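You operate a simulated robot arm through the tools that you are given. There is no shell and no other tool.

The job below is to be done with a simulated two-armed robot. You get a single attempt, and the scene is never put back.

Task
Switch over to the right filter, bleed it and reset the vacuum gauge.
Fine: No bubbles left in the sight tube, bleed tap shut.

Only the result counts: the job must be done as asked and must still hold three seconds after the hand-in. Knocking over, shifting, dropping, spilling or breaking anything else fails it.

Robot
Two 7-joint arms with two-finger parallel grippers on one trunk that stands fixed in place. Base frame: the origin is at the foot of the trunk, x ahead of it, y to its left, z up. Lengths are in m, angles in degrees, forces in N, time in s.
The left shoulder is at [0.05, 0.209, 1.24], the right one opposite. With the tool pointing down near the work surface each hand reaches from about 0.1 to 0.86 m from the base axis, measured 20 degrees to its own side. Payload 4.4 kg a hand.
The tool frame of a hand sits at the grasp point between the pads (the TCP): z along the fingers, y along the line on which they close. The tips reach 0.023 m beyond it. Largest opening 0.094 m; finger width 0.038, thickness 0.01; the body of the gripper, 0.054 by 0.096 m, starts 0.039 m behind the TCP.
Orientation is that of the tool frame in the base frame, as a unit quaternion [w, x, y, z]. With the fingers straight down and closing along the base's y, the tool's x points along the base's -x, its y along +y and its z along -z.

Tools
- The arms move only by the tool step_arm. It takes "left_rows", "right_rows" or both (then of equal length, played together; a hand with none holds still); each is a list of rows, each a list of 3 entries, a list of its own where there are three numbers: the shift along the tool's x, y, z in m, then the turn, a rotation vector about the tool's x, y, z in degrees, then the finger opening in m, from 0 to 0.094. In form: [[[dx, dy, dz], [ax, ay, az], jaw], ...]. A call has 1 to 20 rows; each row is the pose to reach, as a shift and turn from the pose commanded when the call began, along the tool's axes at that moment. Each row takes 0.2 s and may step no farther than 0.05 m and 8.6 degrees from the row before; otherwise, or with a gripper value out of range, the whole call is refused. Where a pose cannot be reached the arm comes as near as it can. A force on the tool above 90 N (or 10 N above the force at the start of the call, whichever is more), or a blocked arm, ends the call early, and 0.2 s more pass. Each finger travels about 0.108 m/s and halts on what it meets, pressing with about 27 N; the grip force reading is that of the motor and also rises with nothing between the fingers. The clock runs only during rows and for 0.2 s after the last one: add rows that repeat a pose to give the fingers time. The reply holds the time, the measured pose of the TCP, the force on the tool along the base axes, the opening and the grip force, in the units named above and with some noise, with the torque about the TCP (base axes, N m) and any sound that the robot's microphone picked up.
- Cameras (640 x 400 px; columns grow to the right, rows downward): "scene" is now at [0.1372, -0.0602, 1.4218]; the picture's right is [-0.61, -0.79, 0.00], its down [-0.36, 0.28, -0.89] and it looks along [0.70, -0.54, -0.46] (base axes); focal length 374 px, centre (320, 200). "left" rides on the left gripper at [0.086, -0.016, -0.074] in its tool frame; the picture's right is [0.18, 0.98, 0.00], its down [-0.58, 0.11, -0.81] and it looks along [-0.79, 0.15, 0.59] (tool axes); focal length 243 px, centre (320, 200). "right" rides on the right gripper at [0.087, 0.016, -0.074] in its tool frame; the picture's right is [-0.18, 0.98, 0.00], its down [-0.58, -0.11, -0.81] and it looks along [-0.79, -0.15, 0.59] (tool axes); focal length 243 px, centre (320, 200). There is no depth. A picture from a camera that has moved, and an enlarged one, comes with that camera's place and axes in the base frame and with its lens. The place of the scene camera against the robot may be out by one fixed shift of up to 0.012 m in any direction.
- capture(camera): a new picture of that camera. It takes no simulated time.
- lift_body(by): slides the trunk up (or, below 0, down) by that many m; the arms and the scene camera ride with it, the base frame stays. It gives what a move gives, with no picture.
- pan_tilt(pan, tilt): turns the head with the scene camera to pan (to the left, within 80 degrees either way) and tilt (down, from -29 to 69), counted from straight ahead of the robot. It gives what a move gives.
- close_up(camera, box): a new picture of the part [left, top, right, bottom] of that camera's present view, enlarged. It takes no simulated time.
- sign_off(): hands the job in; it is judged then, once.

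Nothing tells you positions but the pictures and the camera data. Unless the task says otherwise, let go and move clear before handing in.

The tools are called as name(argument=value, ...) on one line, values as JSON. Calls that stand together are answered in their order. step_arm: Moves the arms, as the interface text tells. Its arguments: {"type":"object","properties":{"left_rows":{"type":"array","items":{"type":"array"}},"right_rows":{"type":"array","items":{"type":"array"}}},"required":[]} The other tools are called the same way: lift_body (by) slides the trunk up or down; pan_tilt (pan, tilt) turns the head that bears the scene camera; capture (camera) takes a picture; close_up (camera, box) takes an enlarged picture of a part of a camera's view; sign_off () hands the job in.

At the start:

```text
time: 0.0
left_tool_pos: [0.5071, -0.0572, 1.2035]
left_orientation: [0.001, 0.001, 1.0, 0.001]
left_ft_force: [0.1, -0.2, -0.8]
left_moment: [0.01, -0.01, 0.03]
left_grip_width: 0.0941
left_grasp_force: 0.1
right_tool_pos: [0.3965, -0.5632, 1.253]
right_orientation: [0.0, 0.0, 1.0, 0.0]
right_ft_force: [-0.2, 0.5, 0.1]
right_moment: [0.0, -0.05, -0.01]
right_grip_width: 0.0941
right_grasp_force: 0.0
trunk travel left (down, up): [-0.319, 0.244]
head pan, tilt: [-37.7, 27.1]
```

scene: 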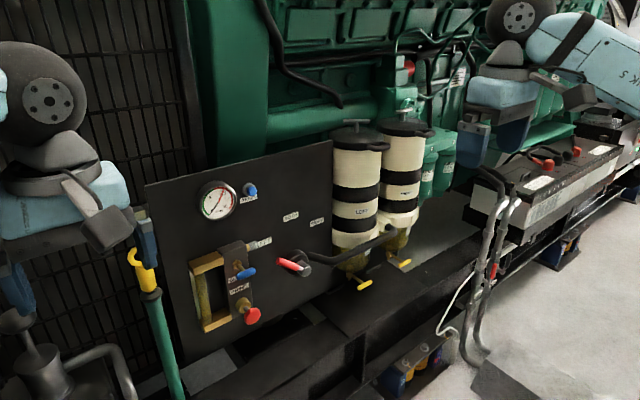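
right: 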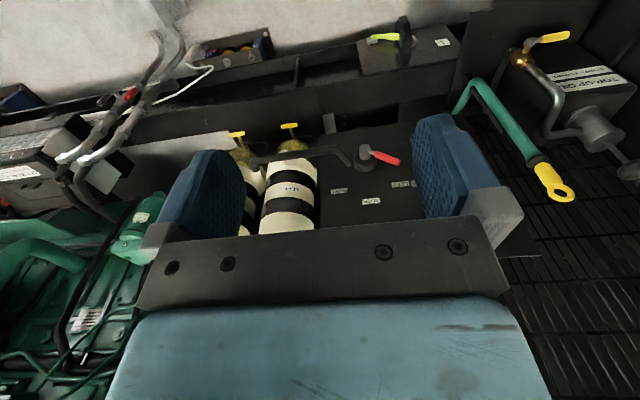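
left: 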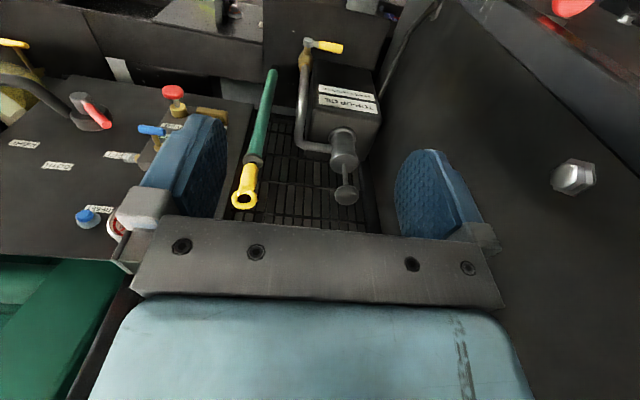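

I see a black panel with a vacuum gauge, a blue reset button, a sight tube with blue and red taps, a red changeover lever, and two filters. I'll take close-ups to read the labels before I move anything.

close_up(camera="scene", box=[180, 160, 340, 260])

close_up(camera="scene", box=[180, 230, 340, 330])

close_up(camera="scene", box=[270, 110, 462, 300])

close_up(camera="scene", box=[0, 200, 200, 400])

close_up(camera="left", box=[0, 60, 240, 260])

close_up(camera="left", box=[220, 20, 420, 220])

close_up(camera="right", box=[220, 110, 440, 250])

```text
4.00 times, centred on (260, 210) of scene
camera zoom: at [0.1372, -0.0602, 1.4218], right [-0.61, -0.79, 0.0], down [-0.36, 0.28, -0.89], along [0.7, -0.54, -0.46], focal length 1497 px, centre (560, 160)
```

zoom: 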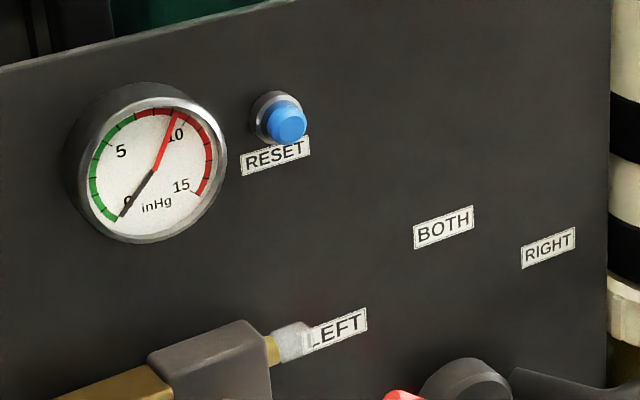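

```text
4.00 times, centred on (260, 280) of scene
camera zoom: at [0.1372, -0.0602, 1.4218], right [-0.61, -0.79, 0.0], down [-0.36, 0.28, -0.89], along [0.7, -0.54, -0.46], focal length 1497 px, centre (560, -120)
```

zoom: 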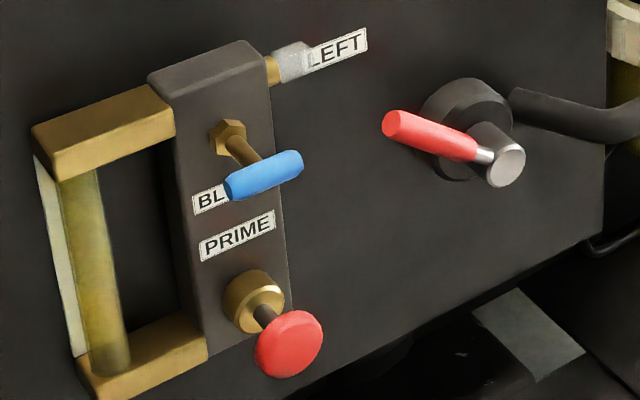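

```text
2.11 times, centred on (366, 205) of scene
camera zoom: at [0.1372, -0.0602, 1.4218], right [-0.61, -0.79, 0.0], down [-0.36, 0.28, -0.89], along [0.7, -0.54, -0.46], focal length 788 px, centre (223, 190)
```

zoom: 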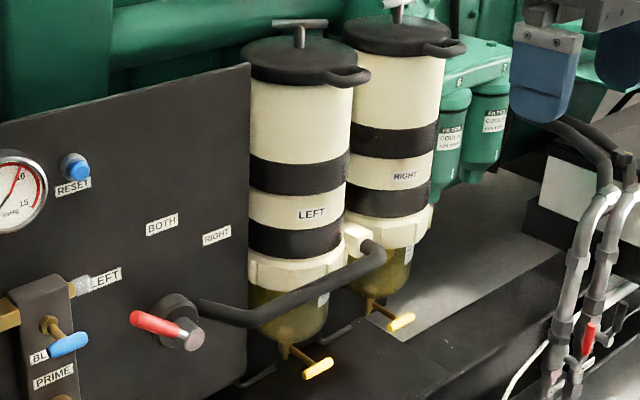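

```text
2.00 times, centred on (100, 300) of scene
camera zoom: at [0.1372, -0.0602, 1.4218], right [-0.61, -0.79, 0.0], down [-0.36, 0.28, -0.89], along [0.7, -0.54, -0.46], focal length 749 px, centre (760, 0)
```

zoom: 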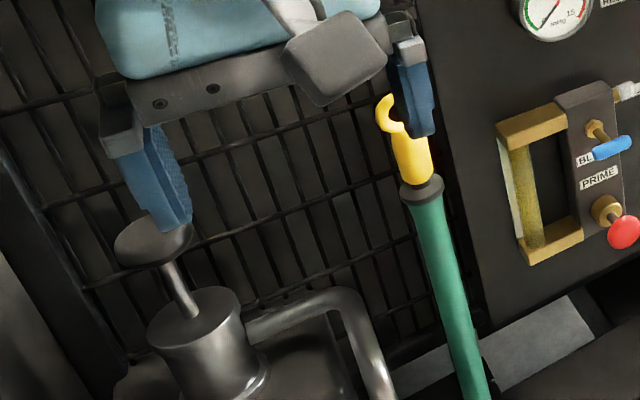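

```text
2.00 times, centred on (120, 160) of left
camera zoom: at [0.4211, -0.073, 1.2776], right [-0.18, 0.98, 0.0], down [0.58, 0.11, 0.81], along [0.79, 0.15, -0.59], focal length 485 px, centre (720, 280)
```

zoom: 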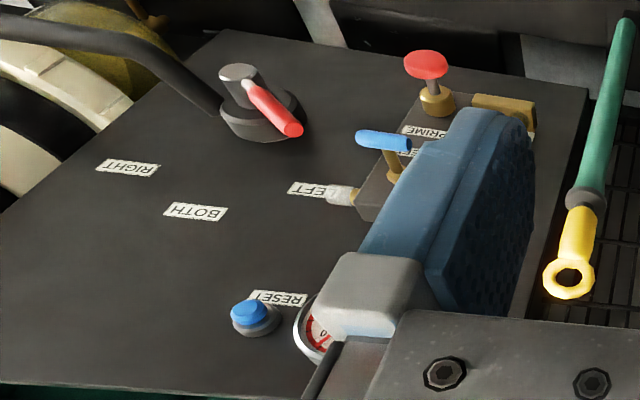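

```text
2.00 times, centred on (320, 120) of left
camera zoom: at [0.4211, -0.073, 1.2776], right [-0.18, 0.98, 0.0], down [0.58, 0.11, 0.81], along [0.79, 0.15, -0.59], focal length 485 px, centre (320, 360)
```

zoom: 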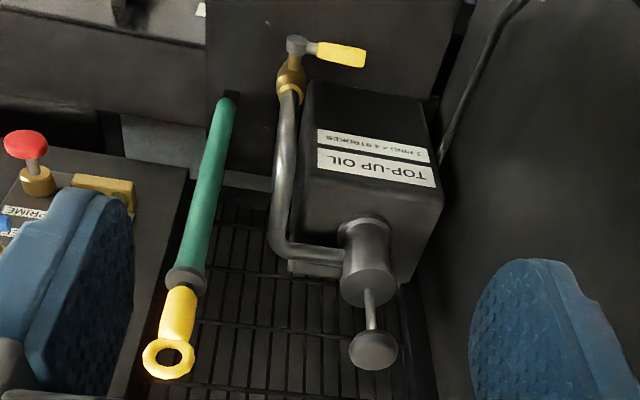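

```text
2.86 times, centred on (330, 180) of right
camera zoom: at [0.3092, -0.5482, 1.3266], right [0.18, 0.98, 0.0], down [0.58, -0.11, 0.81], along [0.79, -0.15, -0.59], focal length 693 px, centre (291, 257)
```

zoom: 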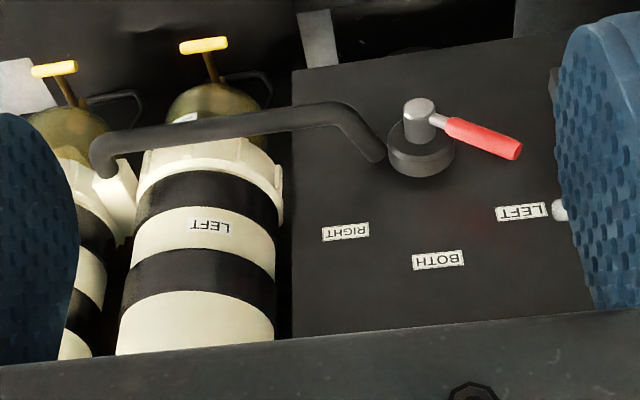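

The changeover lever points to LEFT, up and to the left of its hub near [0.80, -0.52, 0.80], and RIGHT is up and to the right of it. The reset button is near [0.85, -0.41, 1.05], the prime knob near [0.79, -0.35, 0.75] and the bleed tap near [0.78, -0.34, 0.88]. I'll shift the left hand aside, lower the trunk a little, and check the view again.

step_arm(left_rows=[[[0, 0.04, 0], [0, 0, 0], 0.094], [[0.02, 0.08, 0], [0, 0, 0], 0.094], [[0.04, 0.12, 0], [0, 0, 0], 0.094], [[0.05, 0.15, 0], [0, 0, 0], 0.094]])

lift_body(by=-0.2)

capture(camera="scene")

capture(camera="left")

capture(camera="right")

```text
time: 1.0
left_tool_pos: [0.454, 0.0953, 1.2033]
left_orientation: [0.001, 0.0, 1.0, 0.001]
left_ft_force: [-1.3, 1.3, -0.7]
left_moment: [-0.01, 0.01, 0.03]
left_grip_width: 0.0939
left_grasp_force: 0.0
right_tool_pos: [0.3931, -0.5651, 1.2538]
right_orientation: [0.002, 0.0, 1.0, 0.001]
right_ft_force: [0.5, -0.4, 1.0]
right_moment: [0.02, 0.05, 0.04]
right_grip_width: 0.0941
right_grasp_force: 0.1
trunk travel left (down, up): [-0.319, 0.244]
head pan, tilt: [-37.7, 27.1]
```

```text
time: 2.8
left_tool_pos: [0.4614, 0.0832, 1.1148]
left_orientation: [0.093, -0.004, 0.996, -0.007]
left_ft_force: [-0.2, -0.2, -0.3]
left_moment: [0.0, -0.02, 0.02]
left_grip_width: 0.0942
left_grasp_force: 0.0
right_tool_pos: [0.3944, -0.5712, 1.0787]
right_orientation: [0.002, -0.001, 1.0, 0.004]
right_ft_force: [0.5, -0.6, -0.3]
right_moment: [0.0, -0.01, 0.0]
right_grip_width: 0.0941
right_grasp_force: 0.1
trunk travel left (down, up): [-0.151, 0.412]
head pan, tilt: [-37.7, 27.1]
stopped: the arm was blocked; the commanded pose is now the measured one
```

```text
taken
camera scene: at [0.1355, -0.0688, 1.2518], right [-0.61, -0.79, -0.01], down [-0.36, 0.29, -0.89], along [0.7, -0.54, -0.46], focal length 374 px, centre (320, 200)
```

scene: 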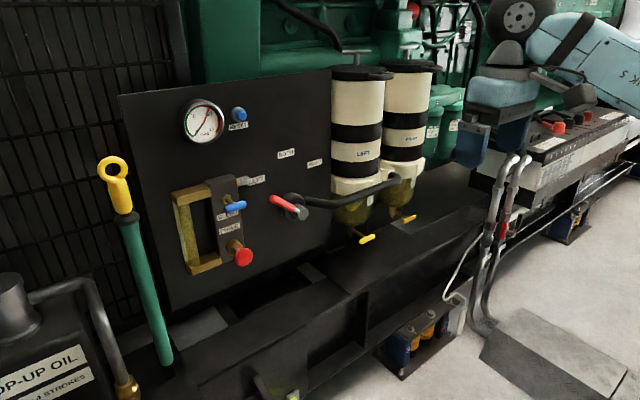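

```text
taken
camera left: at [0.362, 0.0671, 1.1731], right [-0.19, 0.98, -0.05], down [0.42, 0.12, 0.9], along [0.89, 0.15, -0.44], focal length 243 px, centre (320, 200)
```

left: 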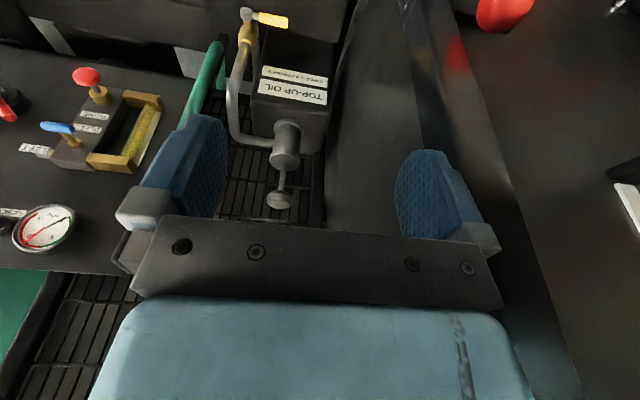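

```text
taken
camera right: at [0.3076, -0.5559, 1.1527], right [0.18, 0.98, 0.01], down [0.58, -0.12, 0.81], along [0.79, -0.14, -0.59], focal length 243 px, centre (320, 200)
```

right: 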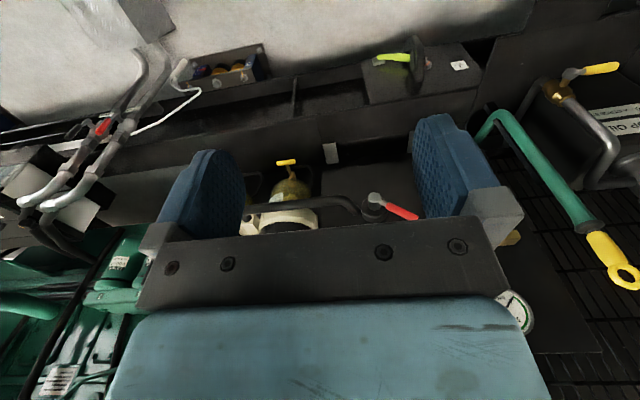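

The trunk stopped 0.168 m down because the left arm met something. I'll look left to see what it touched.

pan_tilt(pan=50, tilt=35)

capture(camera="scene")

```text
time: 4.4
left_tool_pos: [0.4566, 0.0877, 1.1165]
left_orientation: [0.094, -0.006, 0.996, -0.007]
left_ft_force: [0.6, 0.9, 0.4]
left_moment: [0.02, 0.0, 0.0]
left_grip_width: 0.094
left_grasp_force: 0.0
right_tool_pos: [0.3914, -0.568, 1.0826]
right_orientation: [0.003, 0.0, 1.0, 0.003]
right_ft_force: [0.3, -0.8, 0.5]
right_moment: [0.0, -0.02, 0.0]
right_grip_width: 0.094
right_grasp_force: 0.1
trunk travel left (down, up): [-0.151, 0.412]
head pan, tilt: [50.0, 35.0]
```

```text
taken
camera scene: at [0.1149, 0.0574, 1.2425], right [0.77, -0.64, 0.0], down [-0.36, -0.43, -0.82], along [0.53, 0.63, -0.57], focal length 374 px, centre (320, 200)
```

scene: 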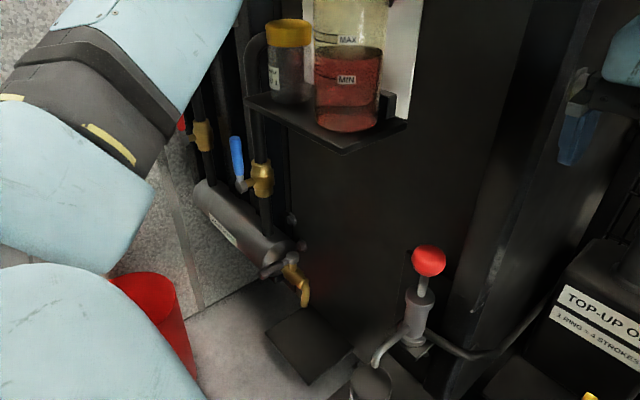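

I'll tilt the head up to follow the left forearm.

pan_tilt(pan=50, tilt=5)

capture(camera="scene")

pan_tilt(pan=15, tilt=15)

capture(camera="scene")

```text
time: 5.3
left_tool_pos: [0.4572, 0.085, 1.1173]
left_orientation: [0.093, -0.005, 0.996, -0.007]
left_ft_force: [-0.1, 0.0, -0.2]
left_moment: [0.02, 0.0, 0.0]
left_grip_width: 0.0938
left_grasp_force: 0.0
right_tool_pos: [0.39, -0.5706, 1.0838]
right_orientation: [0.004, -0.001, 1.0, 0.003]
right_ft_force: [0.9, 0.0, -0.5]
right_moment: [-0.02, 0.01, 0.01]
right_grip_width: 0.0938
right_grasp_force: 0.1
trunk travel left (down, up): [-0.151, 0.412]
head pan, tilt: [50.0, 5.0]
```

```text
taken
camera scene: at [0.1169, 0.0601, 1.2907], right [0.77, -0.64, 0.0], down [-0.05, -0.06, -1.0], along [0.64, 0.76, -0.08], focal length 374 px, centre (320, 200)
```

scene: 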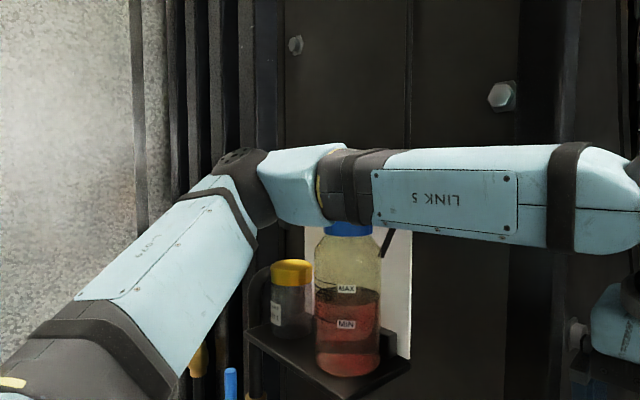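

```text
time: 6.4
left_tool_pos: [0.4565, 0.0872, 1.117]
left_orientation: [0.093, -0.004, 0.996, -0.008]
left_ft_force: [0.2, -0.5, 0.0]
left_moment: [0.03, 0.03, -0.03]
left_grip_width: 0.094
left_grasp_force: 0.0
right_tool_pos: [0.3899, -0.5703, 1.0835]
right_orientation: [0.003, 0.0, 1.0, 0.004]
right_ft_force: [-0.7, -0.3, -0.5]
right_moment: [0.03, 0.02, 0.01]
right_grip_width: 0.0942
right_grasp_force: 0.1
trunk travel left (down, up): [-0.151, 0.412]
head pan, tilt: [15.0, 15.0]
```

```text
taken
camera scene: at [0.1482, 0.014, 1.2745], right [0.26, -0.97, 0.0], down [-0.24, -0.06, -0.97], along [0.93, 0.25, -0.25], focal length 374 px, centre (320, 200)
```

scene: 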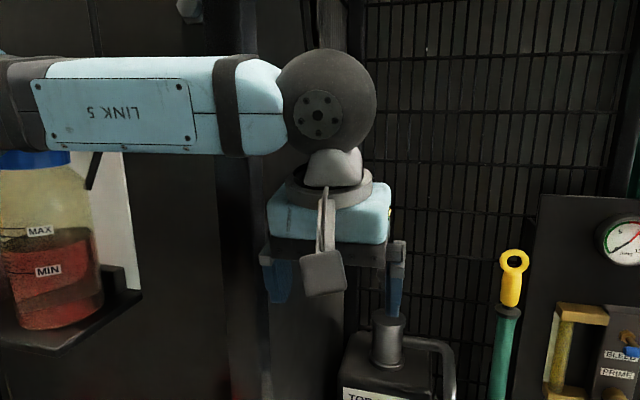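

The left forearm is resting on the cap of the coolant bottle. I'll raise the trunk straight up to free it and check that the bottle is still upright.

lift_body(by=0.1)

pan_tilt(pan=45, tilt=18)

capture(camera="scene")

```text
time: 7.7
left_tool_pos: [0.4634, 0.0925, 1.2107]
left_orientation: [0.087, -0.006, 0.996, -0.01]
left_ft_force: [-0.5, -0.2, 1.2]
left_moment: [0.0, -0.02, 0.0]
left_grip_width: 0.0942
left_grasp_force: 0.1
right_tool_pos: [0.3959, -0.5646, 1.1834]
right_orientation: [0.0, 0.0, 1.0, 0.0]
right_ft_force: [0.9, 0.3, 0.4]
right_moment: [0.04, 0.02, 0.03]
right_grip_width: 0.0941
right_grasp_force: 0.1
trunk travel left (down, up): [-0.251, 0.312]
head pan, tilt: [15.0, 15.0]
```

```text
time: 8.6
left_tool_pos: [0.463, 0.0913, 1.2105]
left_orientation: [0.088, -0.006, 0.996, -0.01]
left_ft_force: [-0.5, 0.1, 1.0]
left_moment: [0.01, -0.04, 0.0]
left_grip_width: 0.094
left_grasp_force: 0.1
right_tool_pos: [0.3967, -0.5648, 1.1835]
right_orientation: [0.0, 0.001, 1.0, 0.001]
right_ft_force: [0.5, 0.9, 1.1]
right_moment: [-0.01, 0.02, 0.02]
right_grip_width: 0.094
right_grasp_force: 0.1
trunk travel left (down, up): [-0.251, 0.312]
head pan, tilt: [45.0, 18.0]
```

```text
taken
camera scene: at [0.1309, 0.0617, 1.3682], right [0.71, -0.71, 0.0], down [-0.22, -0.22, -0.95], along [0.67, 0.67, -0.31], focal length 374 px, centre (320, 200)
```

scene: 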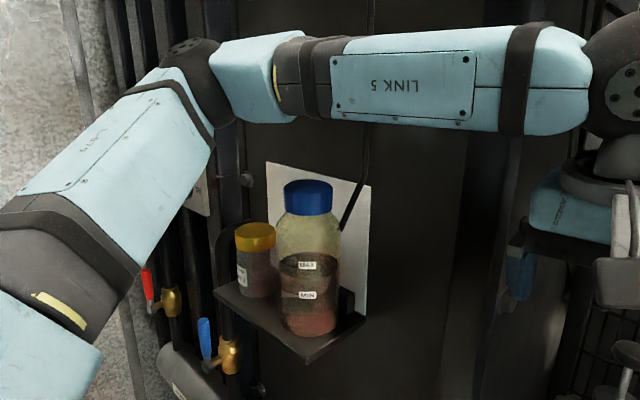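

The bottle is upright and the arm is well clear of it, so the left arm stays where it is. I'll turn the head back to the panel for fresh close-ups.

pan_tilt(pan=-30, tilt=27)

capture(camera="scene")

close_up(camera="scene", box=[220, 180, 330, 280])

close_up(camera="scene", box=[230, 100, 390, 200])

close_up(camera="scene", box=[310, 140, 470, 240])

```text
time: 10.1
left_tool_pos: [0.4618, 0.0914, 1.2111]
left_orientation: [0.088, -0.006, 0.996, -0.01]
left_ft_force: [-0.9, 0.1, 0.3]
left_moment: [0.0, -0.01, 0.0]
left_grip_width: 0.0941
left_grasp_force: 0.1
right_tool_pos: [0.3965, -0.5648, 1.184]
right_orientation: [0.0, 0.0, 1.0, -0.001]
right_ft_force: [-0.3, 0.2, -0.8]
right_moment: [0.0, 0.01, 0.05]
right_grip_width: 0.094
right_grasp_force: 0.0
trunk travel left (down, up): [-0.251, 0.312]
head pan, tilt: [-30.0, 27.0]
```

```text
taken
camera scene: at [0.1441, -0.0499, 1.3537], right [-0.5, -0.87, 0.0], down [-0.39, 0.23, -0.89], along [0.77, -0.45, -0.45], focal length 374 px, centre (320, 200)
```

scene: 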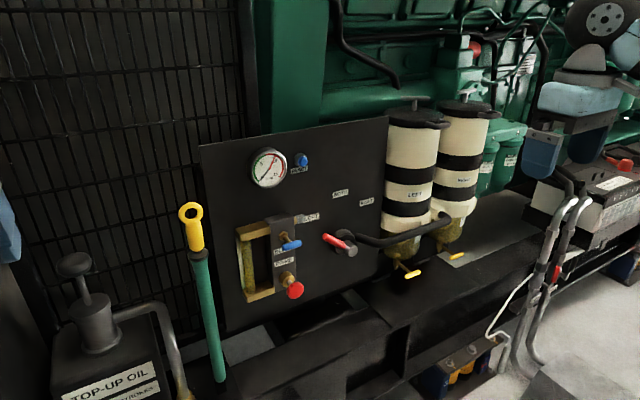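

```text
4.00 times, centred on (275, 230) of scene
camera zoom: at [0.1441, -0.0499, 1.3537], right [-0.5, -0.87, 0.0], down [-0.39, 0.23, -0.89], along [0.77, -0.45, -0.45], focal length 1497 px, centre (500, 80)
```

zoom: 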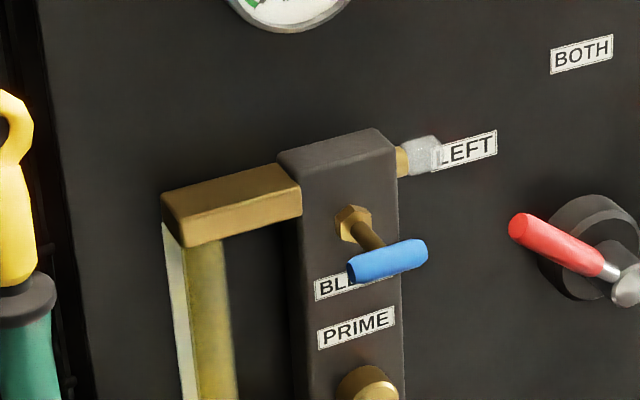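

```text
4.00 times, centred on (310, 150) of scene
camera zoom: at [0.1441, -0.0499, 1.3537], right [-0.5, -0.87, 0.0], down [-0.39, 0.23, -0.89], along [0.77, -0.45, -0.45], focal length 1497 px, centre (360, 400)
```

zoom: 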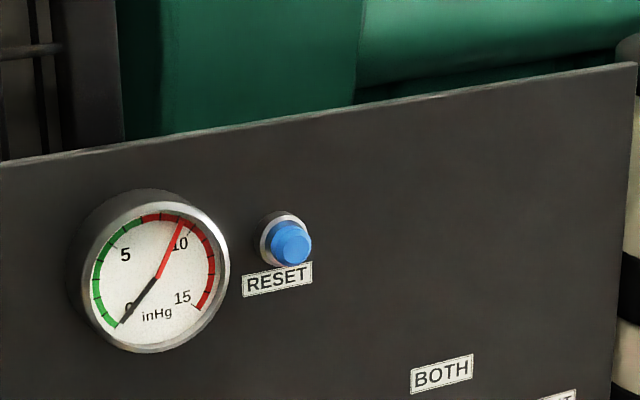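

```text
4.00 times, centred on (390, 190) of scene
camera zoom: at [0.1441, -0.0499, 1.3537], right [-0.5, -0.87, 0.0], down [-0.39, 0.23, -0.89], along [0.77, -0.45, -0.45], focal length 1497 px, centre (40, 240)
```

zoom: 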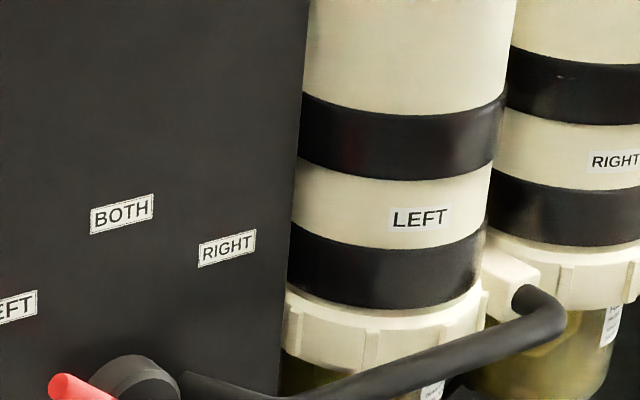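

The view confirms the layout. Next I'll pitch the right hand so its fingers point forward at the panel, while moving it ahead a little.

step_arm(right_rows=[[[-0.012, 0.0, 0], [0, -8.2, 0], 0.06], [[-0.024, 0.0, 0], [0, -16.4, 0], 0.04], [[-0.036, 0, 0], [0, -24.6, 0], 0.02], [[-0.048, 0, 0], [0, -32.8, 0], 0.0], [[-0.06, 0, 0], [0, -41, 0], 0], [[-0.072, 0, 0], [0, -49.2, 0], 0], [[-0.084, 0, 0], [0, -57.4, 0], 0], [[-0.096, 0, 0], [0, -65.6, 0], 0], [[-0.108, 0, 0], [0, -73.8, 0], 0], [[-0.12, 0, 0], [0, -82, 0], 0], [[-0.13, 0, 0], [0, -90, 0], 0], [[-0.13, 0, 0], [0, -90, 0], 0]])

capture(camera="scene")

capture(camera="right")

```text
time: 12.7
left_tool_pos: [0.4627, 0.0923, 1.2112]
left_orientation: [0.088, -0.006, 0.996, -0.011]
left_ft_force: [-0.1, 0.5, 0.2]
left_moment: [0.02, 0.0, 0.0]
left_grip_width: 0.0937
left_grasp_force: 0.1
right_tool_pos: [0.5255, -0.5633, 1.1834]
right_orientation: [0.708, 0.0, 0.706, 0.0]
right_ft_force: [0.6, -0.5, -0.3]
right_moment: [-0.01, -0.01, -0.01]
right_grip_width: 0.0
right_grasp_force: 27.0
trunk travel left (down, up): [-0.251, 0.312]
head pan, tilt: [-30.0, 27.0]
```

```text
taken
camera scene: at [0.1439, -0.0497, 1.3537], right [-0.5, -0.87, 0.0], down [-0.39, 0.23, -0.89], along [0.77, -0.45, -0.45], focal length 374 px, centre (320, 200)
```

scene: 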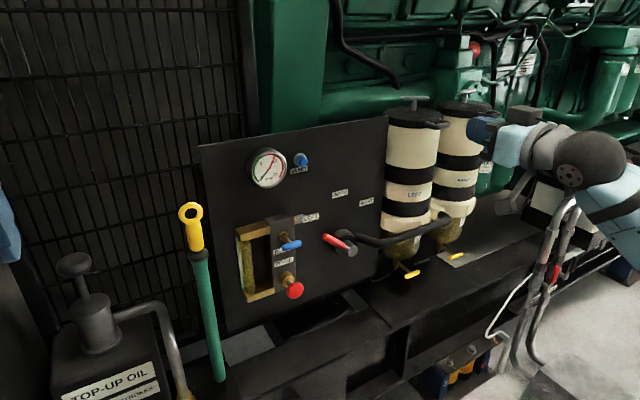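

```text
taken
camera right: at [0.4512, -0.5477, 1.0969], right [0.0, 0.98, 0.18], down [-0.81, -0.11, 0.58], along [0.59, -0.15, 0.79], focal length 243 px, centre (320, 200)
```

right: 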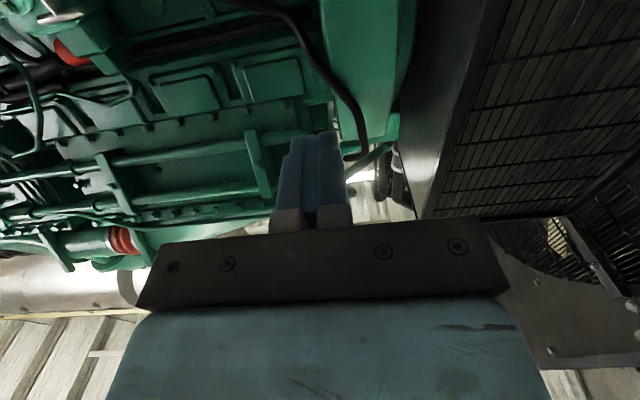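

The hand now points forward. I'll compare its fingertips in the scene view with their known position to work out the scene camera's offset.

close_up(camera="scene", box=[440, 90, 540, 152])

```text
6.40 times, centred on (490, 121) of scene
camera zoom: at [0.1439, -0.0497, 1.3537], right [-0.5, -0.87, 0.0], down [-0.39, 0.23, -0.89], along [0.77, -0.45, -0.45], focal length 2396 px, centre (-768, 706)
```

zoom: 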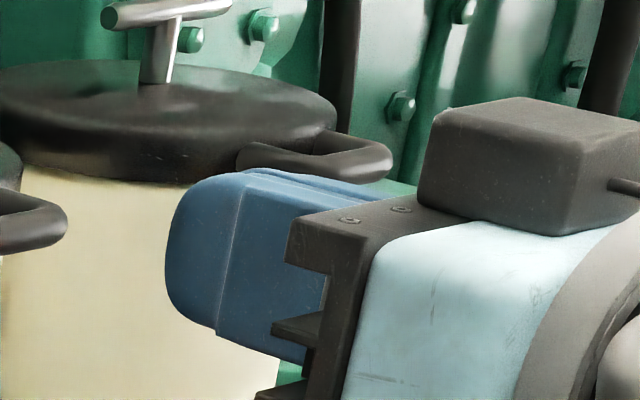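

Stereo from the two wrist cameras puts the lever pivot at y ≈ -0.509, z ≈ 0.813, with the handle end at [0.789, -0.430, 0.879]. The scene camera is off by about 5 mm. I'll bring the right hand in front of the lever handle, rolled so the fingers can straddle it.

step_arm(right_rows=[[[0.0319, 0.0116, 0.0155], [0, 0, -5], 0.05], [[0.0638, 0.0232, 0.031], [0, 0, -10], 0.05], [[0.0957, 0.0348, 0.0465], [0, 0, -15], 0.05], [[0.1276, 0.0464, 0.062], [0, 0, -20], 0.05], [[0.1595, 0.058, 0.0775], [0, 0, -25], 0.05], [[0.1914, 0.0696, 0.093], [0, 0, -30], 0.05], [[0.2233, 0.0812, 0.1085], [0, 0, -35], 0.05], [[0.2552, 0.0928, 0.124], [0, 0, -40], 0.05], [[0.2871, 0.1044, 0.1395], [0, 0, -45], 0.05], [[0.319, 0.116, 0.155], [0, 0, -50], 0.05], [[0.319, 0.116, 0.155], [0, 0, -50], 0.05]])

capture(camera="scene")

capture(camera="right")

close_up(camera="scene", box=[270, 190, 430, 290])

```text
time: 15.1
left_tool_pos: [0.4632, 0.0927, 1.21]
left_orientation: [0.087, -0.006, 0.996, -0.009]
left_ft_force: [0.7, -0.2, -0.2]
left_moment: [-0.04, -0.01, 0.0]
left_grip_width: 0.0941
left_grasp_force: 0.0
right_tool_pos: [0.6912, -0.5502, 0.9904]
right_orientation: [0.631, -0.3, 0.683, -0.213]
right_ft_force: [0.4, -0.4, 0.3]
right_moment: [-0.04, 0.0, 0.01]
right_grip_width: 0.0498
right_grasp_force: 0.0
right hand out of reach, approached as far as the arm can: row 6, 7, 8, 9, 10, 11
trunk travel left (down, up): [-0.251, 0.312]
head pan, tilt: [-30.0, 27.0]
```

```text
taken
camera scene: at [0.1444, -0.0499, 1.3536], right [-0.5, -0.87, 0.0], down [-0.39, 0.23, -0.89], along [0.77, -0.45, -0.45], focal length 374 px, centre (320, 200)
```

scene: 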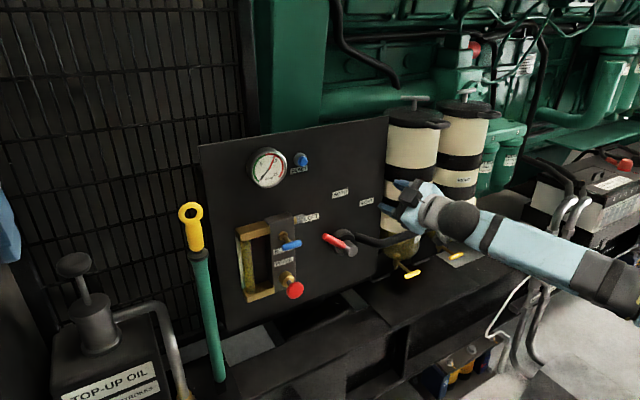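

```text
taken
camera right: at [0.6136, -0.6026, 0.9255], right [-0.13, 0.84, -0.52], down [-0.77, 0.24, 0.59], along [0.62, 0.48, 0.61], focal length 243 px, centre (320, 200)
```

right: 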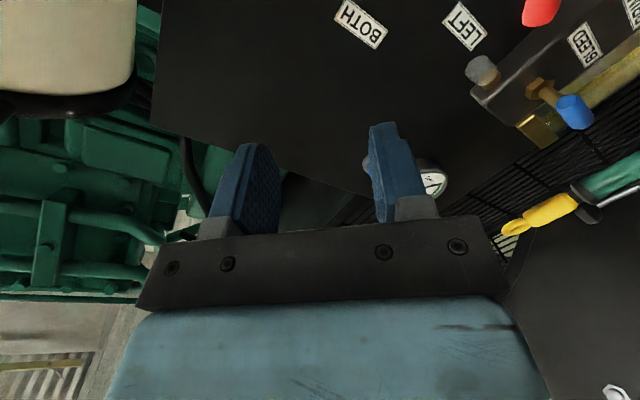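

```text
4.00 times, centred on (350, 240) of scene
camera zoom: at [0.1444, -0.0499, 1.3536], right [-0.5, -0.87, 0.0], down [-0.39, 0.23, -0.89], along [0.77, -0.45, -0.45], focal length 1497 px, centre (200, 40)
```

zoom: 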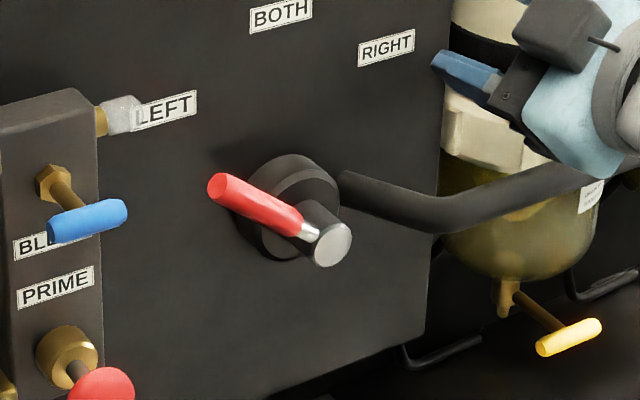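

The arm stopped short, probably at a wrist roll or joint limit rather than at full stretch. I'll undo the roll here and see which pose it settles in.

step_arm(right_rows=[[[0, 0, 0], [0, 0, 8], 0.05], [[0, 0, 0], [0, 0, 16], 0.05], [[0, 0, 0], [0, 0, 24], 0.05], [[0, 0, 0], [0, 0, 32], 0.05], [[0, 0, 0], [0, 0, 40], 0.05], [[0, 0, 0], [0, 0, 48], 0.05], [[0, 0, 0], [0, 0, 48], 0.05]])

capture(camera="scene")

```text
time: 16.7
left_tool_pos: [0.4612, 0.0923, 1.2107]
left_orientation: [0.088, -0.006, 0.996, -0.011]
left_ft_force: [0.4, 0.7, -0.8]
left_moment: [0.0, -0.03, -0.02]
left_grip_width: 0.0938
left_grasp_force: 0.1
right_tool_pos: [0.6935, -0.5523, 0.9949]
right_orientation: [0.664, 0.003, 0.745, 0.064]
right_ft_force: [-0.4, 0.1, 0.3]
right_moment: [0.0, 0.03, 0.0]
right_grip_width: 0.0498
right_grasp_force: 0.1
trunk travel left (down, up): [-0.251, 0.312]
head pan, tilt: [-30.0, 27.0]
```

```text
taken
camera scene: at [0.144, -0.0499, 1.3537], right [-0.5, -0.87, 0.0], down [-0.39, 0.23, -0.89], along [0.77, -0.45, -0.45], focal length 374 px, centre (320, 200)
```

scene: 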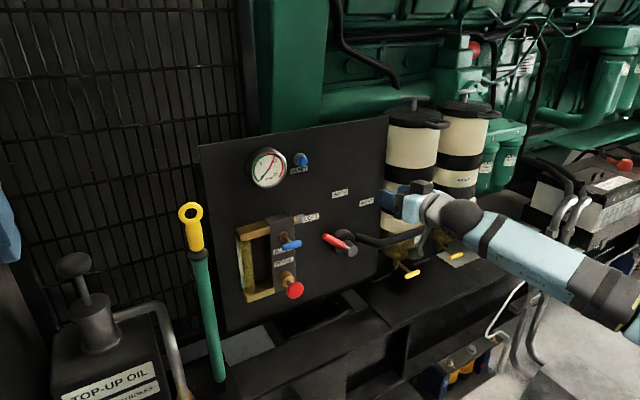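

The commanded pose resets to wherever the arm ends up. I'll try translating to the lever at this roll, to see whether roll was the limit.

step_arm(right_rows=[[[0.035, 0.023, 0.003], [0, 0, 0], 0.05], [[0.07, 0.046, 0.006], [0, 0, 0], 0.05], [[0.105, 0.069, 0.009], [0, 0, 0], 0.05], [[0.14, 0.092, 0.011], [0, 0, 0], 0.05], [[0.14, 0.092, 0.011], [0, 0, 0], 0.05]])

capture(camera="scene")

```text
time: 17.9
left_tool_pos: [0.4626, 0.0935, 1.2106]
left_orientation: [0.087, -0.006, 0.996, -0.01]
left_ft_force: [0.9, -0.5, 0.8]
left_moment: [0.02, -0.01, -0.03]
left_grip_width: 0.0942
left_grasp_force: 0.2
right_tool_pos: [0.6809, -0.4495, 0.8608]
right_orientation: [0.664, 0.004, 0.745, 0.062]
right_ft_force: [0.9, -0.3, 0.6]
right_moment: [0.0, -0.02, 0.01]
right_grip_width: 0.0498
right_grasp_force: 0.1
trunk travel left (down, up): [-0.251, 0.312]
head pan, tilt: [-30.0, 27.0]
```

```text
taken
camera scene: at [0.144, -0.05, 1.3537], right [-0.5, -0.87, 0.0], down [-0.39, 0.23, -0.89], along [0.77, -0.45, -0.45], focal length 374 px, centre (320, 200)
```

scene: 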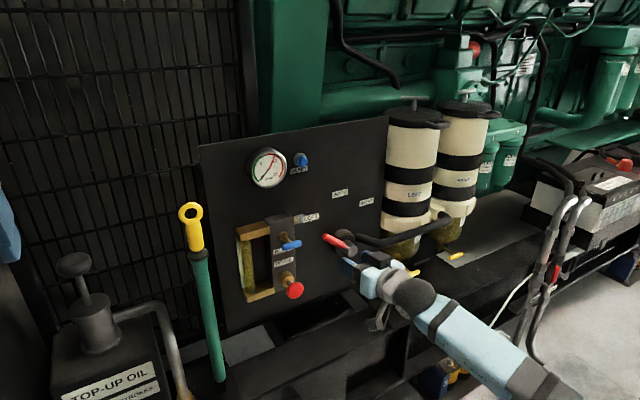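

With no roll the hand reaches the lever area easily, so I'll push the lever instead of gripping it. First I'll close the fingers, straighten the hand and place it just below and left of the handle, still in front of it.

step_arm(right_rows=[[[0.016, 0.013, 0.013], [2.35, -3.3, -2.7], 0.02], [[0.0317, 0.0266, 0.0252], [4.7, -6.57, -5.35], 0.0], [[0.0317, 0.0266, 0.0252], [4.7, -6.57, -5.35], 0.0]])

close_up(camera="scene", box=[230, 180, 430, 305])

capture(camera="right")

```text
time: 18.7
left_tool_pos: [0.4625, 0.0937, 1.2116]
left_orientation: [0.087, -0.005, 0.996, -0.011]
left_ft_force: [-0.5, -1.3, 0.4]
left_moment: [0.01, -0.02, -0.03]
left_grip_width: 0.094
left_grasp_force: 0.0
right_tool_pos: [0.6998, -0.4351, 0.8319]
right_orientation: [0.706, -0.004, 0.708, 0.01]
right_ft_force: [0.3, -0.3, 0.6]
right_moment: [0.0, 0.02, 0.01]
right_grip_width: 0.0001
right_grasp_force: 26.1
right hand out of reach, approached as far as the arm can: row 2, 3
trunk travel left (down, up): [-0.251, 0.312]
head pan, tilt: [-30.0, 27.0]
```

```text
3.20 times, centred on (330, 242) of scene
camera zoom: at [0.1441, -0.0493, 1.3537], right [-0.5, -0.87, 0.0], down [-0.39, 0.23, -0.89], along [0.77, -0.45, -0.45], focal length 1198 px, centre (288, 64)
```

zoom: 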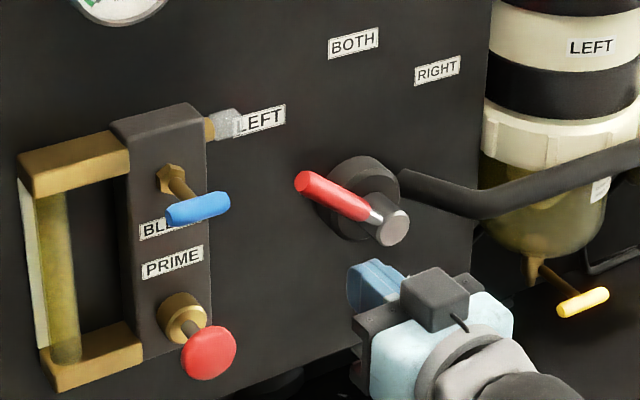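

```text
taken
camera right: at [0.6252, -0.4201, 0.7461], right [-0.02, 0.98, 0.19], down [-0.8, -0.13, 0.58], along [0.6, -0.14, 0.79], focal length 243 px, centre (320, 200)
```

right: 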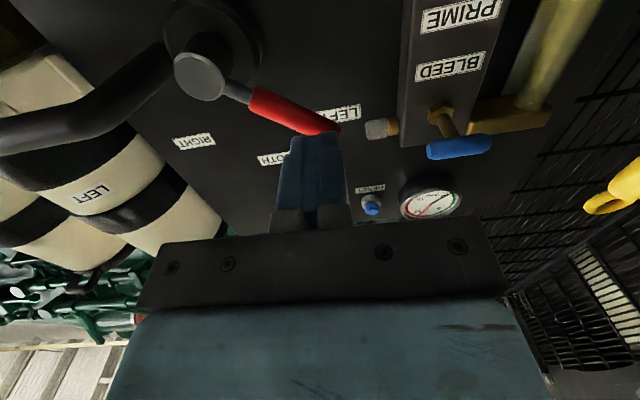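

The hand is now below and left of the red handle, and pointing straight ahead is at the arm's limit in y. I'll yaw it about 12° left for slack, then advance until the fingertips overlap the handle's depth without touching it.

step_arm(right_rows=[[[0.012, 0, 0.02], [-6, 0, 0], 0], [[0.013, 0, 0.04], [-12, 0, 0], 0], [[0.013, 0, 0.06], [-12, 0, 0], 0], [[0.013, 0, 0.08], [-12, 0, 0], 0]])

close_up(camera="scene", box=[230, 180, 430, 305])

capture(camera="right")

```text
time: 19.7
left_tool_pos: [0.4639, 0.0933, 1.2107]
left_orientation: [0.087, -0.006, 0.996, -0.01]
left_ft_force: [-0.4, -0.3, 0.3]
left_moment: [0.01, -0.01, 0.0]
left_grip_width: 0.0939
left_grasp_force: 0.0
right_tool_pos: [0.7794, -0.4366, 0.8211]
right_orientation: [0.703, -0.075, 0.704, 0.076]
right_ft_force: [0.0, -0.3, 0.1]
right_moment: [-0.01, 0.0, 0.01]
right_grip_width: 0.0
right_grasp_force: 26.7
trunk travel left (down, up): [-0.251, 0.312]
head pan, tilt: [-30.0, 27.0]
```

```text
3.20 times, centred on (330, 242) of scene
camera zoom: at [0.1442, -0.0498, 1.3536], right [-0.5, -0.87, 0.0], down [-0.39, 0.23, -0.89], along [0.77, -0.45, -0.45], focal length 1198 px, centre (288, 64)
```

zoom: 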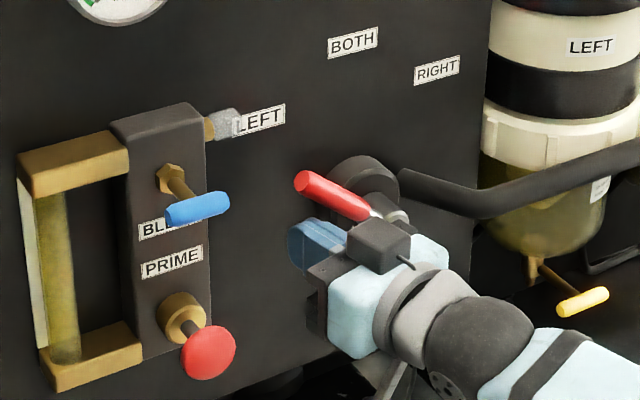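

```text
taken
camera right: at [0.7036, -0.4358, 0.7339], right [-0.21, 0.96, 0.19], down [-0.76, -0.28, 0.58], along [0.61, -0.02, 0.79], focal length 243 px, centre (320, 200)
```

right: 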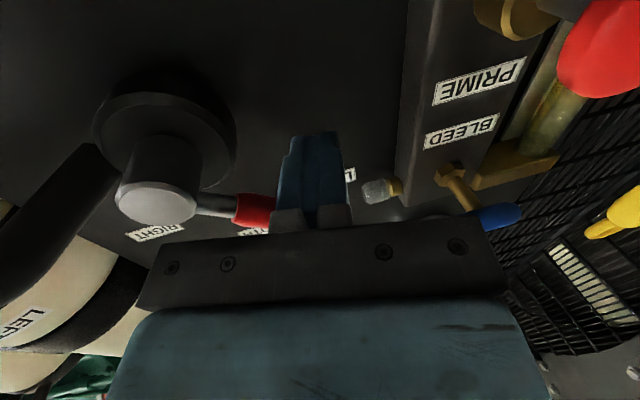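

The fingers are under the handle with no contact. I'll push it clockwise along its arc, about halfway first.

step_arm(right_rows=[[[-0.0152, 0.0053, 0.0011], [0, 0, 0], 0], [[-0.023, 0.0013, 0.0003], [0, 0, 0], 0], [[-0.0315, -0.0026, -0.0006], [0, 0, 0], 0], [[-0.04, -0.009, -0.002], [0, 0, 0], 0], [[-0.047, -0.0157, -0.0034], [0, 0, 0], 0], [[-0.0587, -0.0328, -0.0071], [0, 0, 0], 0], [[-0.065, -0.0512, -0.0111], [0, 0, 0], 0]])

close_up(camera="scene", box=[230, 180, 430, 305])

capture(camera="right")

```text
time: 21.3
left_tool_pos: [0.4634, 0.0914, 1.2103]
left_orientation: [0.087, -0.006, 0.996, -0.009]
left_ft_force: [-1.0, -0.1, 0.4]
left_moment: [-0.01, 0.01, -0.01]
left_grip_width: 0.094
left_grasp_force: 0.1
right_tool_pos: [0.7809, -0.4869, 0.8855]
right_orientation: [0.703, -0.074, 0.703, 0.075]
right_ft_force: [0.4, -0.9, 0.3]
right_moment: [-0.04, 0.02, -0.01]
right_grip_width: 0.0001
right_grasp_force: 26.5
trunk travel left (down, up): [-0.251, 0.312]
head pan, tilt: [-30.0, 27.0]
```

```text
3.20 times, centred on (330, 242) of scene
camera zoom: at [0.1439, -0.05, 1.3537], right [-0.5, -0.87, 0.0], down [-0.39, 0.23, -0.89], along [0.77, -0.45, -0.45], focal length 1198 px, centre (288, 64)
```

zoom: 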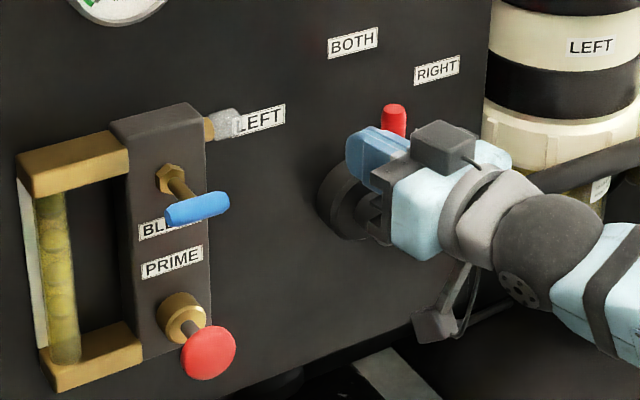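

```text
taken
camera right: at [0.7039, -0.4871, 0.7987], right [-0.21, 0.96, 0.19], down [-0.76, -0.28, 0.58], along [0.61, -0.02, 0.79], focal length 243 px, centre (320, 200)
```

right: 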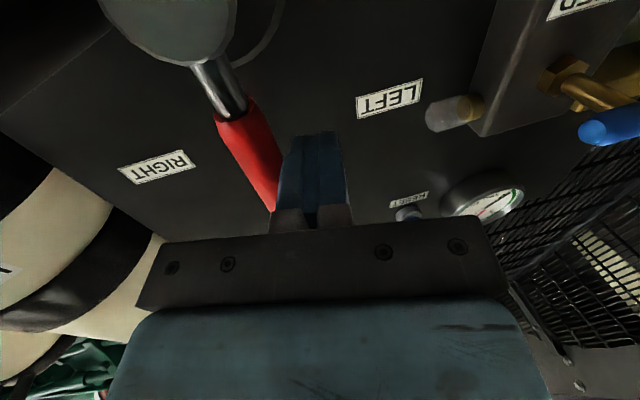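

The lever turns with the push, and bubbles have appeared in the sight tube. I'll carry on to RIGHT.

step_arm(right_rows=[[[-0.0031, -0.0121, -0.0026], [0, 0, 0], 0], [[-0.004, -0.0265, -0.0057], [0, 0, 0], 0], [[-0.003, -0.034, -0.0073], [0, 0, 0], 0], [[-0.0017, -0.0417, -0.009], [0, 0, 0], 0], [[0.001, -0.049, -0.0106], [0, 0, 0], 0], [[0.0038, -0.0559, -0.0121], [0, 0, 0], 0], [[0.0038, -0.0559, -0.0121], [0, 0, 0], 0]])

close_up(camera="scene", box=[230, 180, 430, 305])

capture(camera="right")

```text
time: 22.9
left_tool_pos: [0.4627, 0.0922, 1.211]
left_orientation: [0.087, -0.006, 0.996, -0.01]
left_ft_force: [0.2, 0.6, 0.4]
left_moment: [-0.01, 0.0, -0.01]
left_grip_width: 0.0936
left_grasp_force: 0.0
right_tool_pos: [0.7791, -0.5452, 0.8806]
right_orientation: [0.702, -0.073, 0.704, 0.074]
right_ft_force: [0.7, -0.9, -1.1]
right_moment: [-0.01, 0.0, 0.0]
right_grip_width: 0.0
right_grasp_force: 27.1
trunk travel left (down, up): [-0.251, 0.312]
head pan, tilt: [-30.0, 27.0]
```

```text
3.20 times, centred on (330, 242) of scene
camera zoom: at [0.1441, -0.05, 1.3537], right [-0.5, -0.87, 0.0], down [-0.39, 0.23, -0.89], along [0.77, -0.45, -0.45], focal length 1198 px, centre (288, 64)
```

zoom: 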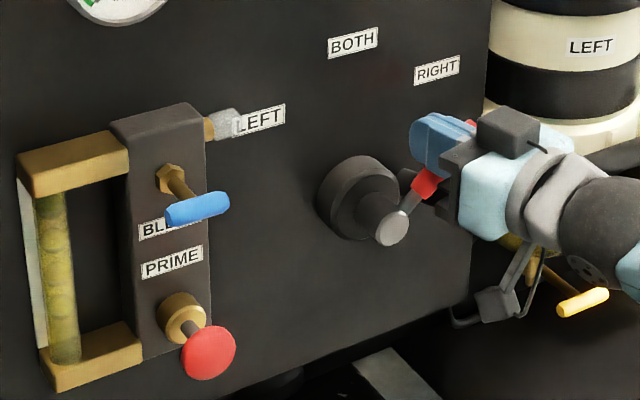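

```text
taken
camera right: at [0.7031, -0.5455, 0.7946], right [-0.21, 0.96, 0.19], down [-0.76, -0.28, 0.58], along [0.61, -0.02, 0.79], focal length 243 px, centre (320, 200)
```

right: 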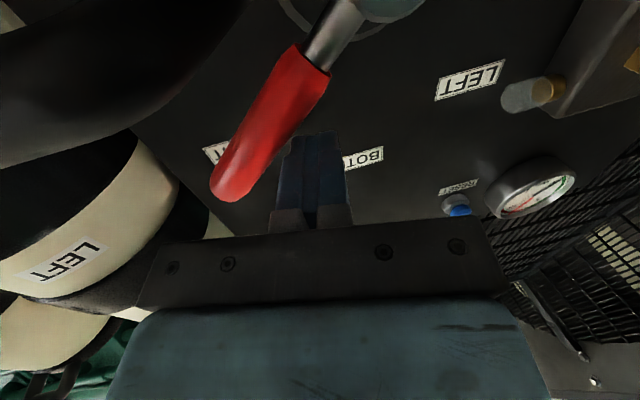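

The lever now sits about 50° right of vertical, in line with RIGHT and clear of the fingers. I'll back away and inspect the panel.

step_arm(right_rows=[[[0, 0.002, -0.03], [0, 0, 0], 0], [[0, 0.006, -0.06], [0, 0, 0], 0], [[0, 0.02, -0.1], [0, 0, 0], 0], [[0, 0.02, -0.1], [0, 0, 0], 0]])

close_up(camera="scene", box=[230, 205, 330, 305])

close_up(camera="scene", box=[300, 170, 400, 270])

capture(camera="right")

```text
time: 23.9
left_tool_pos: [0.4637, 0.0921, 1.2105]
left_orientation: [0.087, -0.006, 0.996, -0.009]
left_ft_force: [-0.2, 0.7, -0.7]
left_moment: [0.0, 0.01, 0.03]
left_grip_width: 0.0938
left_grasp_force: 0.1
right_tool_pos: [0.68, -0.5457, 0.883]
right_orientation: [0.703, -0.074, 0.704, 0.074]
right_ft_force: [0.2, -0.1, 0.0]
right_moment: [-0.02, -0.02, 0.02]
right_grip_width: 0.0001
right_grasp_force: 26.8
trunk travel left (down, up): [-0.251, 0.312]
head pan, tilt: [-30.0, 27.0]
```

```text
4.00 times, centred on (280, 255) of scene
camera zoom: at [0.1448, -0.0499, 1.3535], right [-0.5, -0.87, 0.0], down [-0.39, 0.23, -0.89], along [0.77, -0.45, -0.45], focal length 1497 px, centre (480, -20)
```

zoom: 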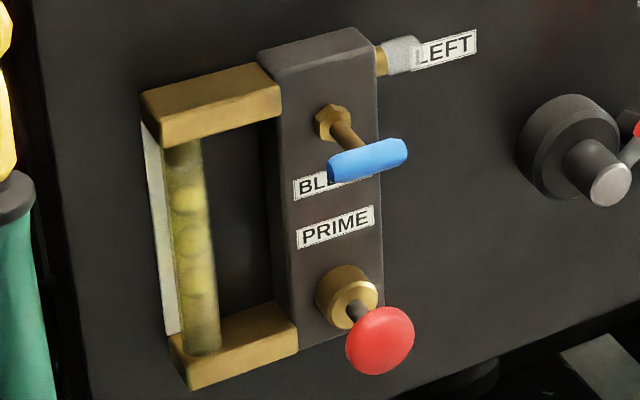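

```text
4.00 times, centred on (350, 220) of scene
camera zoom: at [0.1448, -0.0499, 1.3535], right [-0.5, -0.87, 0.0], down [-0.39, 0.23, -0.89], along [0.77, -0.45, -0.45], focal length 1497 px, centre (200, 120)
```

zoom: 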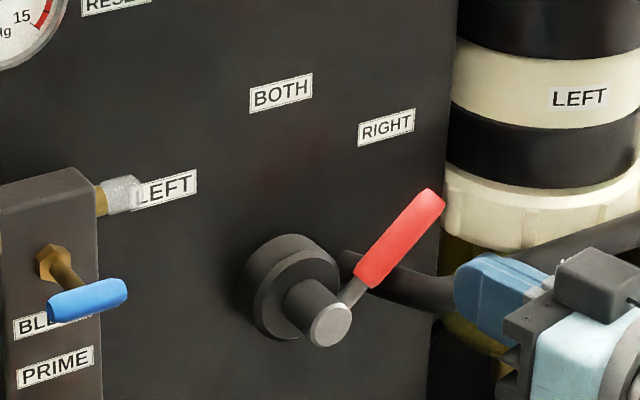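

```text
taken
camera right: at [0.6023, -0.5454, 0.7965], right [-0.21, 0.96, 0.18], down [-0.76, -0.28, 0.58], along [0.61, -0.02, 0.79], focal length 243 px, centre (320, 200)
```

right: 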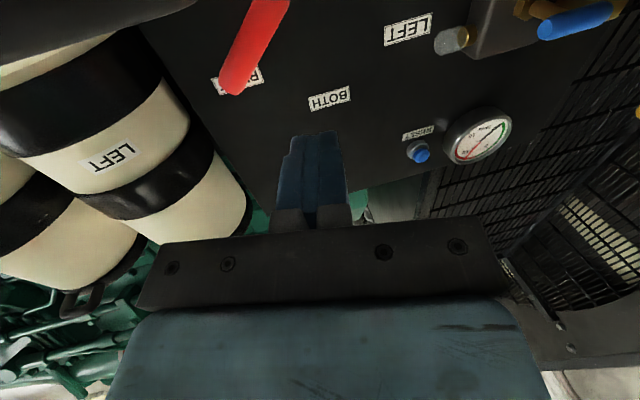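

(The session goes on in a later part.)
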